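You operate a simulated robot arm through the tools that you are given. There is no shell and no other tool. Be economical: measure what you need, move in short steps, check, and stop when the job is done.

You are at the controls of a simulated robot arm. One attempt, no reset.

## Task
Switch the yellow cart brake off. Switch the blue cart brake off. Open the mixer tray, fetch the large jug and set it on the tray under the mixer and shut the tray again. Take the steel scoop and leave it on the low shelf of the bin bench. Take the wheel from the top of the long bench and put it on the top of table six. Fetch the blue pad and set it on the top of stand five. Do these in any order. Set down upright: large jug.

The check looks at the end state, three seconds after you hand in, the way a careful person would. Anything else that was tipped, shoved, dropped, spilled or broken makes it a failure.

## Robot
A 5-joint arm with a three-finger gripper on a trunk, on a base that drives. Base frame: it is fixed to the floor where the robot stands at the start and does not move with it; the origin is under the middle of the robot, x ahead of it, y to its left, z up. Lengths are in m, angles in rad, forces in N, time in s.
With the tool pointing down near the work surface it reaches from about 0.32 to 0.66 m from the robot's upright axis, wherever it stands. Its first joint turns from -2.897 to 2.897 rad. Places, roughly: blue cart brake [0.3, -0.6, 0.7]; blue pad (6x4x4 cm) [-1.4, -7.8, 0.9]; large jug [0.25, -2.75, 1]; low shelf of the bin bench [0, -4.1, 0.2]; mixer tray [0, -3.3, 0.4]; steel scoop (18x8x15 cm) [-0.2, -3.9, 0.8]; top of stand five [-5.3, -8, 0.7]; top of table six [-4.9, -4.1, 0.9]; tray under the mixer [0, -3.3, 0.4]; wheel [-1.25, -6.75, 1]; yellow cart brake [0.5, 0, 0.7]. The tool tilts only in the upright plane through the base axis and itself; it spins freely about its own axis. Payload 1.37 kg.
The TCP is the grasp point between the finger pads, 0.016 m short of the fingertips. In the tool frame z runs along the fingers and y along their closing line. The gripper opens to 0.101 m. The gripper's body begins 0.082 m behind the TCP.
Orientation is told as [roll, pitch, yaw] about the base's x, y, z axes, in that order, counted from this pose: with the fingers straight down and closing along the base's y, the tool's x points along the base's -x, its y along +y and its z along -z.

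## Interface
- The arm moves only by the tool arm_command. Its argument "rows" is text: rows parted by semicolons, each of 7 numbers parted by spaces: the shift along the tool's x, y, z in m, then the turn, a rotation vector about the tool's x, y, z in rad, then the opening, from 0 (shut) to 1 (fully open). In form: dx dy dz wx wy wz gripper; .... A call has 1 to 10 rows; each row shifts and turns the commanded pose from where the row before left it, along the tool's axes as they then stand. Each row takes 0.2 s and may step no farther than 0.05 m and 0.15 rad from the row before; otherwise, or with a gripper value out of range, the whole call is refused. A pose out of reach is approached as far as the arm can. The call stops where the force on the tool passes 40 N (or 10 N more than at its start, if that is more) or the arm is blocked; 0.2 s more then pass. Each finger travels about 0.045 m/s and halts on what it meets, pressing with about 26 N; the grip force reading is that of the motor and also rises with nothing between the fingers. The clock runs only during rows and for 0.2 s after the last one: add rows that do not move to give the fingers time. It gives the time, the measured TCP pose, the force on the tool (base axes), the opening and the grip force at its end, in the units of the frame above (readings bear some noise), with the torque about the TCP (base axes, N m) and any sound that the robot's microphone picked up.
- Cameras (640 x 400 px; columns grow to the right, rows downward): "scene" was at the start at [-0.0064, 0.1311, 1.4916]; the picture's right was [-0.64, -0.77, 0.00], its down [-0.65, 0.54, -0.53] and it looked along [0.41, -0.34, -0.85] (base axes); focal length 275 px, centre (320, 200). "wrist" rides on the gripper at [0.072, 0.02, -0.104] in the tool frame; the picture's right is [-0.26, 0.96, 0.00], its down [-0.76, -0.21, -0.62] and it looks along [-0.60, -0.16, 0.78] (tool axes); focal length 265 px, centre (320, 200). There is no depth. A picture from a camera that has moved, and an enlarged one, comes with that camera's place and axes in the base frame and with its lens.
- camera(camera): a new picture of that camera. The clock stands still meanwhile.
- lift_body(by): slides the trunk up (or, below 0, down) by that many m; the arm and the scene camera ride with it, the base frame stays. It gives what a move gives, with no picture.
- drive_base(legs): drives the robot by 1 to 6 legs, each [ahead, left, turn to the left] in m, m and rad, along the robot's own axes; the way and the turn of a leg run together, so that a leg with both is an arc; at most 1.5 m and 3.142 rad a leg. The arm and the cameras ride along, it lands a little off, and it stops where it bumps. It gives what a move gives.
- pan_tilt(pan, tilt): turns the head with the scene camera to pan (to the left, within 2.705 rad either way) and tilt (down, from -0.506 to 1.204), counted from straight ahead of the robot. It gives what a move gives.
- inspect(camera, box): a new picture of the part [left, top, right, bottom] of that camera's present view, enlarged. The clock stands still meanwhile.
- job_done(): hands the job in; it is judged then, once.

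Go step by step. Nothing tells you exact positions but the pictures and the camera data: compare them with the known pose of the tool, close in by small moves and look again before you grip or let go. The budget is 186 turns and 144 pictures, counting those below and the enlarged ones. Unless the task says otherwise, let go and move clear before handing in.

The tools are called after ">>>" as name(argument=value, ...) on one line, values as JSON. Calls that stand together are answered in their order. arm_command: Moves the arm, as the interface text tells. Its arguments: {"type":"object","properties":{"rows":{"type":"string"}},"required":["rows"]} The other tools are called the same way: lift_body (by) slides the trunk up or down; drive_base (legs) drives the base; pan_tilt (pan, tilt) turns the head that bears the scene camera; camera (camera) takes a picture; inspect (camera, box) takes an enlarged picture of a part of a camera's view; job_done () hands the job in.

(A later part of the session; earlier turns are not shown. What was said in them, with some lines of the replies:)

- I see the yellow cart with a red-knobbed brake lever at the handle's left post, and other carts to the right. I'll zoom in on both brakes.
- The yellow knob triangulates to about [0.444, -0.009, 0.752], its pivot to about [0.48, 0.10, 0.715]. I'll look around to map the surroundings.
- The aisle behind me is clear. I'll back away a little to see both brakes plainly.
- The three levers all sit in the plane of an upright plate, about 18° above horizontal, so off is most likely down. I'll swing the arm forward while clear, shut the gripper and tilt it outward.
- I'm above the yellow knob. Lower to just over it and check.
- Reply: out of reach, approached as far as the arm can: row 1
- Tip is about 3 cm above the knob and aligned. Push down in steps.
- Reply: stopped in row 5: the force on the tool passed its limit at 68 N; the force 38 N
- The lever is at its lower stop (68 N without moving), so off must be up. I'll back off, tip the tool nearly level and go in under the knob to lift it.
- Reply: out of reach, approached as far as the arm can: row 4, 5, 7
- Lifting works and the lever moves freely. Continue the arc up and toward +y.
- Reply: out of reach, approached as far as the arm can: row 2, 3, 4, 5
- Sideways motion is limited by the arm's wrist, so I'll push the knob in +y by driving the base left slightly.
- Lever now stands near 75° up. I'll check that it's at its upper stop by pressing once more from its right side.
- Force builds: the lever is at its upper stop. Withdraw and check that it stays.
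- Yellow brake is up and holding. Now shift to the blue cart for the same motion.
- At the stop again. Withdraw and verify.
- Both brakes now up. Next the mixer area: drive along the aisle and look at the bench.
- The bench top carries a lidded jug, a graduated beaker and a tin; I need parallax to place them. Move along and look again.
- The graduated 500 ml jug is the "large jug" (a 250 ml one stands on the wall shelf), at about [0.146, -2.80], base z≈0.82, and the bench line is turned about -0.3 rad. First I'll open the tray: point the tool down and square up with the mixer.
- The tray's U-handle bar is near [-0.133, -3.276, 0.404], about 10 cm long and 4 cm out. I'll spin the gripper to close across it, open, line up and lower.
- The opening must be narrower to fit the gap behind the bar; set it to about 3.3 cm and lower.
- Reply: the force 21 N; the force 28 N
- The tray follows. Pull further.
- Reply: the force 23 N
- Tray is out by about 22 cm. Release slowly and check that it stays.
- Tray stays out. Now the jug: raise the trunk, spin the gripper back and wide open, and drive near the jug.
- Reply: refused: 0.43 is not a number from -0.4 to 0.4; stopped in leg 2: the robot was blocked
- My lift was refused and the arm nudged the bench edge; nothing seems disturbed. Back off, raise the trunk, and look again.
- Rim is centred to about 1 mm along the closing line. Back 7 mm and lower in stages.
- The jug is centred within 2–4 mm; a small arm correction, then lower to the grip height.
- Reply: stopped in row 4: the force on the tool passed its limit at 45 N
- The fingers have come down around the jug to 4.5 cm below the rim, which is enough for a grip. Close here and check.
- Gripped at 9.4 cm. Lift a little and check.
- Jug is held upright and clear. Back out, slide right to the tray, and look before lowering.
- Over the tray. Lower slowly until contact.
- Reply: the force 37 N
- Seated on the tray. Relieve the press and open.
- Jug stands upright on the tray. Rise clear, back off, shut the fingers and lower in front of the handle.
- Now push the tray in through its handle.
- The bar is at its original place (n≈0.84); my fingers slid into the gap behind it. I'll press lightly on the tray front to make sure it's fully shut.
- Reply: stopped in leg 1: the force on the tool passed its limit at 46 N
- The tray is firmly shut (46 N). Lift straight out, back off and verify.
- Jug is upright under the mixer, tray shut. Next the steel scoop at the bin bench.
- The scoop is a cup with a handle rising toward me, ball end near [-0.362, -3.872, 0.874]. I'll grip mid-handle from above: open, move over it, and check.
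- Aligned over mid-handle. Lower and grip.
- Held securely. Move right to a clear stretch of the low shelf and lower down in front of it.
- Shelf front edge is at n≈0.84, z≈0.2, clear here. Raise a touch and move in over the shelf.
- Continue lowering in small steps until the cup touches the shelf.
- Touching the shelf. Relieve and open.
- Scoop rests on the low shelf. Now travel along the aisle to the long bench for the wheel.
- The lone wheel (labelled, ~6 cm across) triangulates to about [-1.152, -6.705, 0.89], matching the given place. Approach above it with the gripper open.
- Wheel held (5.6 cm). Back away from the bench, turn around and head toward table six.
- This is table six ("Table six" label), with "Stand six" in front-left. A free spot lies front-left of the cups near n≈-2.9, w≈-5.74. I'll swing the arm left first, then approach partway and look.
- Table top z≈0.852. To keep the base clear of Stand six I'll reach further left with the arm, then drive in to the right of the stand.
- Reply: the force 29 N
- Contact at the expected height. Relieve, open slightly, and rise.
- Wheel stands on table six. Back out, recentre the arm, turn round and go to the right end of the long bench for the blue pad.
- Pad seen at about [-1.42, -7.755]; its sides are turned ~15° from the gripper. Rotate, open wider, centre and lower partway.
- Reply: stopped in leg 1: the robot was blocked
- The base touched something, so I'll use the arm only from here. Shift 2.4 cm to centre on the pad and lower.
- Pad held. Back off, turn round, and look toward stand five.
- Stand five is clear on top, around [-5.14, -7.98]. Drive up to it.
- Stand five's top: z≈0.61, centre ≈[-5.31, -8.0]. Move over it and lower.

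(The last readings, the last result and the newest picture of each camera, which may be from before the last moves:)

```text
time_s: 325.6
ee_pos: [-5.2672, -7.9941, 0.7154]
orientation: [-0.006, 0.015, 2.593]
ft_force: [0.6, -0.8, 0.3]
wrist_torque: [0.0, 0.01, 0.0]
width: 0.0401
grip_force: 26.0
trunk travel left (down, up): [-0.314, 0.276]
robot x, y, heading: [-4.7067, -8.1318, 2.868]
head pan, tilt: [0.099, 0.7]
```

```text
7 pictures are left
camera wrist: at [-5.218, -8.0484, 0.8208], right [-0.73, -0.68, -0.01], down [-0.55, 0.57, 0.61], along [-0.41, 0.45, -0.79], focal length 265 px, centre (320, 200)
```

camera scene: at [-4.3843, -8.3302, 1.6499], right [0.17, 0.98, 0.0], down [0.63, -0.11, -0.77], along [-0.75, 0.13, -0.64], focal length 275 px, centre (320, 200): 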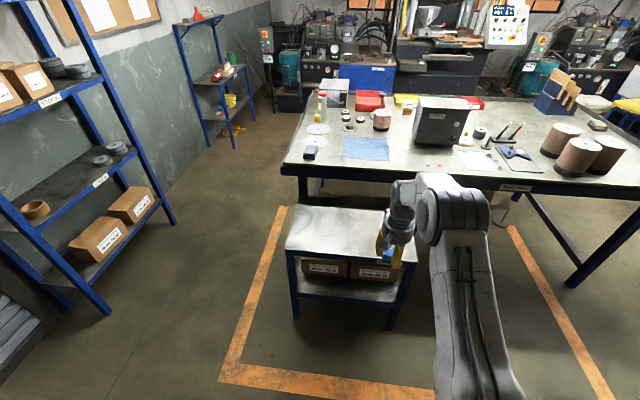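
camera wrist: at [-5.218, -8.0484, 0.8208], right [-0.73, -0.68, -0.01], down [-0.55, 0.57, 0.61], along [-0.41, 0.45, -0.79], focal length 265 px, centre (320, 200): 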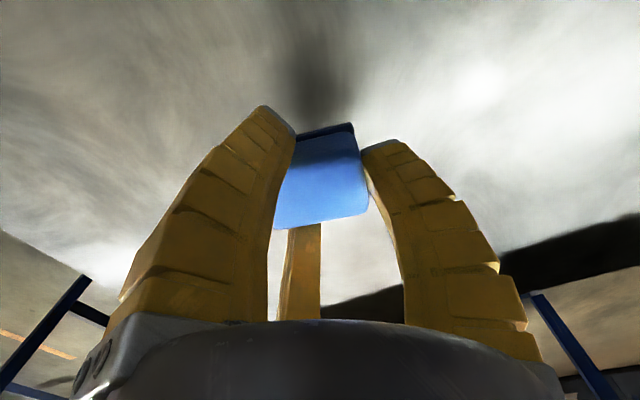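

>>> arm_command(rows="0 0 0.02 0 0 0 0.2; 0 0 0.015 0 0 0 0.2; 0 0 0.012 0 0 0 0.2; 0 0 0.01 0 0 0 0.2; 0 0 0.007 0 0 0 0.2; 0 0 0 0 0 0 0.2")

```text
time_s: 326.4
ee_pos: [-5.2694, -7.9955, 0.6759]
orientation: [-0.002, 0.005, 2.593]
ft_force: [5.8, -1.1, 14.0]
wrist_torque: [-0.09, 0.04, 0.02]
width: 0.0447
grip_force: 18.8
trunk travel left (down, up): [-0.314, 0.276]
robot x, y, heading: [-4.7039, -8.1333, 2.866]
head pan, tilt: [0.099, 0.7]
stopped in row 4: the force on the tool passed its limit at 51 N (the readings are from after the stop); the commanded pose is now the measured one
```

Contact. Relieve, open and rise.

>>> arm_command(rows="0 0 -0.002 0 0 0 0.4; 0 0 0 0 0 0 0.65; 0 0 0 0 0 0 0.75; 0 0 0 0 0 0 0.75; 0 0 0 0 0 0 0.75; 0 0 -0.03 0 0 0 0.75; 0 0 -0.04 0 0 0 0.75; 0 0 -0.04 0 0 0 0.75")

>>> camera(camera="wrist")

```text
time_s: 328.2
ee_pos: [-5.2686, -7.9958, 0.7873]
orientation: [-0.001, 0.006, 2.595]
ft_force: [0.2, -0.4, 0.1]
wrist_torque: [0.03, 0.0, 0.0]
width: 0.0781
grip_force: 1.6
trunk travel left (down, up): [-0.314, 0.276]
robot x, y, heading: [-4.7045, -8.1296, 2.863]
head pan, tilt: [0.099, 0.7]
```

```text
6 pictures are left
camera wrist: at [-5.218, -8.0495, 0.8925], right [-0.73, -0.68, 0.0], down [-0.54, 0.57, 0.62], along [-0.42, 0.45, -0.79], focal length 265 px, centre (320, 200)
```

wrist: 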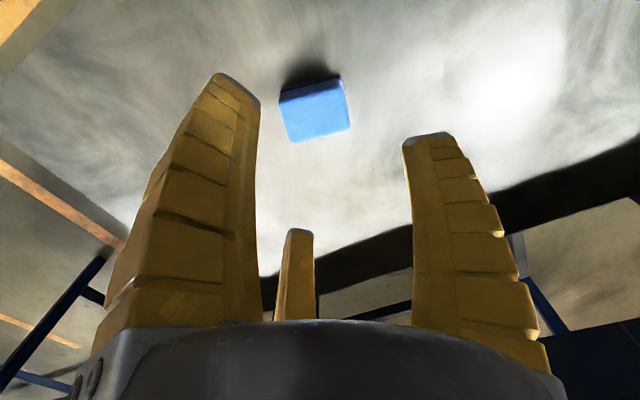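

Pad rests on stand five. Back away and take a final look, including at where the base touched something.

>>> lift_body(by=0.2)

>>> drive_base(legs=[[-0.8, 0, 0]])

>>> camera(camera="scene")

>>> pan_tilt(pan=2.6, tilt=0.45)

>>> camera(camera="scene")

```text
time_s: 330.4
ee_pos: [-5.269, -7.9955, 0.9863]
orientation: [-0.002, 0.007, 2.595]
ft_force: [0.3, 0.6, -0.6]
wrist_torque: [0.03, 0.01, 0.02]
width: 0.0781
grip_force: 2.0
trunk travel left (down, up): [-0.514, 0.076]
robot x, y, heading: [-4.7067, -8.1315, 2.866]
head pan, tilt: [0.099, 0.7]
```

```text
time_s: 334.6
ee_pos: [-4.5152, -8.2105, 0.9872]
orientation: [-0.002, 0.008, 2.597]
ft_force: [0.4, -0.5, -0.2]
wrist_torque: [0.0, 0.0, 0.01]
width: 0.0781
grip_force: 2.3
trunk travel left (down, up): [-0.514, 0.076]
robot x, y, heading: [-3.9507, -8.3425, 2.866]
head pan, tilt: [0.099, 0.7]
```

```text
5 pictures are left
camera scene: at [-4.0222, -8.5143, 1.5799], right [0.17, 0.99, 0.0], down [0.63, -0.11, -0.77], along [-0.75, 0.13, -0.64], focal length 275 px, centre (320, 200)
```

scene: 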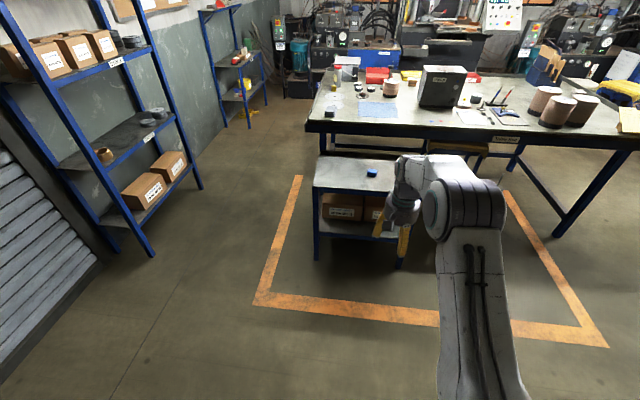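

```text
time_s: 336.9
ee_pos: [-4.5146, -8.2107, 0.9863]
orientation: [-0.002, 0.008, 2.597]
ft_force: [0.3, -0.4, -0.1]
wrist_torque: [0.0, -0.04, 0.0]
width: 0.0783
grip_force: 1.8
trunk travel left (down, up): [-0.514, 0.076]
robot x, y, heading: [-3.9528, -8.3453, 2.867]
head pan, tilt: [2.601, 0.45]
```

```text
4 pictures are left
camera scene: at [-3.8758, -8.5957, 1.6021], right [-0.73, -0.69, 0.0], down [-0.3, 0.32, -0.9], along [0.62, -0.65, -0.44], focal length 275 px, centre (320, 200)
```

scene: 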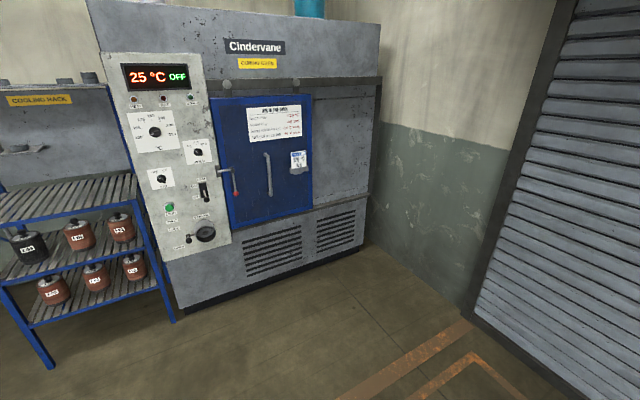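

>>> pan_tilt(pan=-2.65, tilt=0.35)

>>> camera(camera="scene")

```text
time_s: 341.0
ee_pos: [-4.5144, -8.2098, 0.9854]
orientation: [-0.002, 0.007, 2.598]
ft_force: [0.0, -0.5, 0.2]
wrist_torque: [0.02, -0.03, 0.02]
width: 0.0781
grip_force: 2.6
trunk travel left (down, up): [-0.514, 0.076]
robot x, y, heading: [-3.9517, -8.3435, 2.868]
head pan, tilt: [-2.649, 0.351]
```

```text
3 pictures are left
camera scene: at [-3.848, -8.5085, 1.6113], right [0.22, -0.98, 0.0], down [-0.34, -0.07, -0.94], along [0.92, 0.2, -0.34], focal length 275 px, centre (320, 200)
```

scene: 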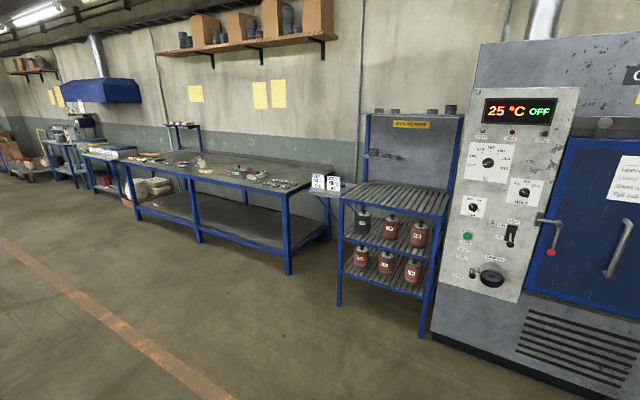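

All six jobs are done and nothing in view looks disturbed, so I'm handing in.

>>> job_done()

```text
The job is handed in.
```

I've handed the job in with all six tasks done; no result has come back yet.

- **Brakes:** I swung the yellow and blue cart levers up to their stops and they stay there. Neither plate marks on or off. I took up as off because the yellow lever would not move down and both swung freely up.
- **Jug:** The 500 ml graduated jug stands upright on the tray under the mixer, and the tray is fully shut. I took it as the large jug because a 250 ml one stands on the wall shelf.
- **Scoop:** The steel scoop is on the low shelf of the bin bench.
- **Wheel:** The wheel marked W 349 is on table six. There were several wheels on the long bench, and this one best matched the given position.
- **Pad:** The blue pad is on stand five.

The arm touched the jug bench edge once, and the base was stopped once by something next to the long bench. Nothing looked moved in the pictures I took afterwards.
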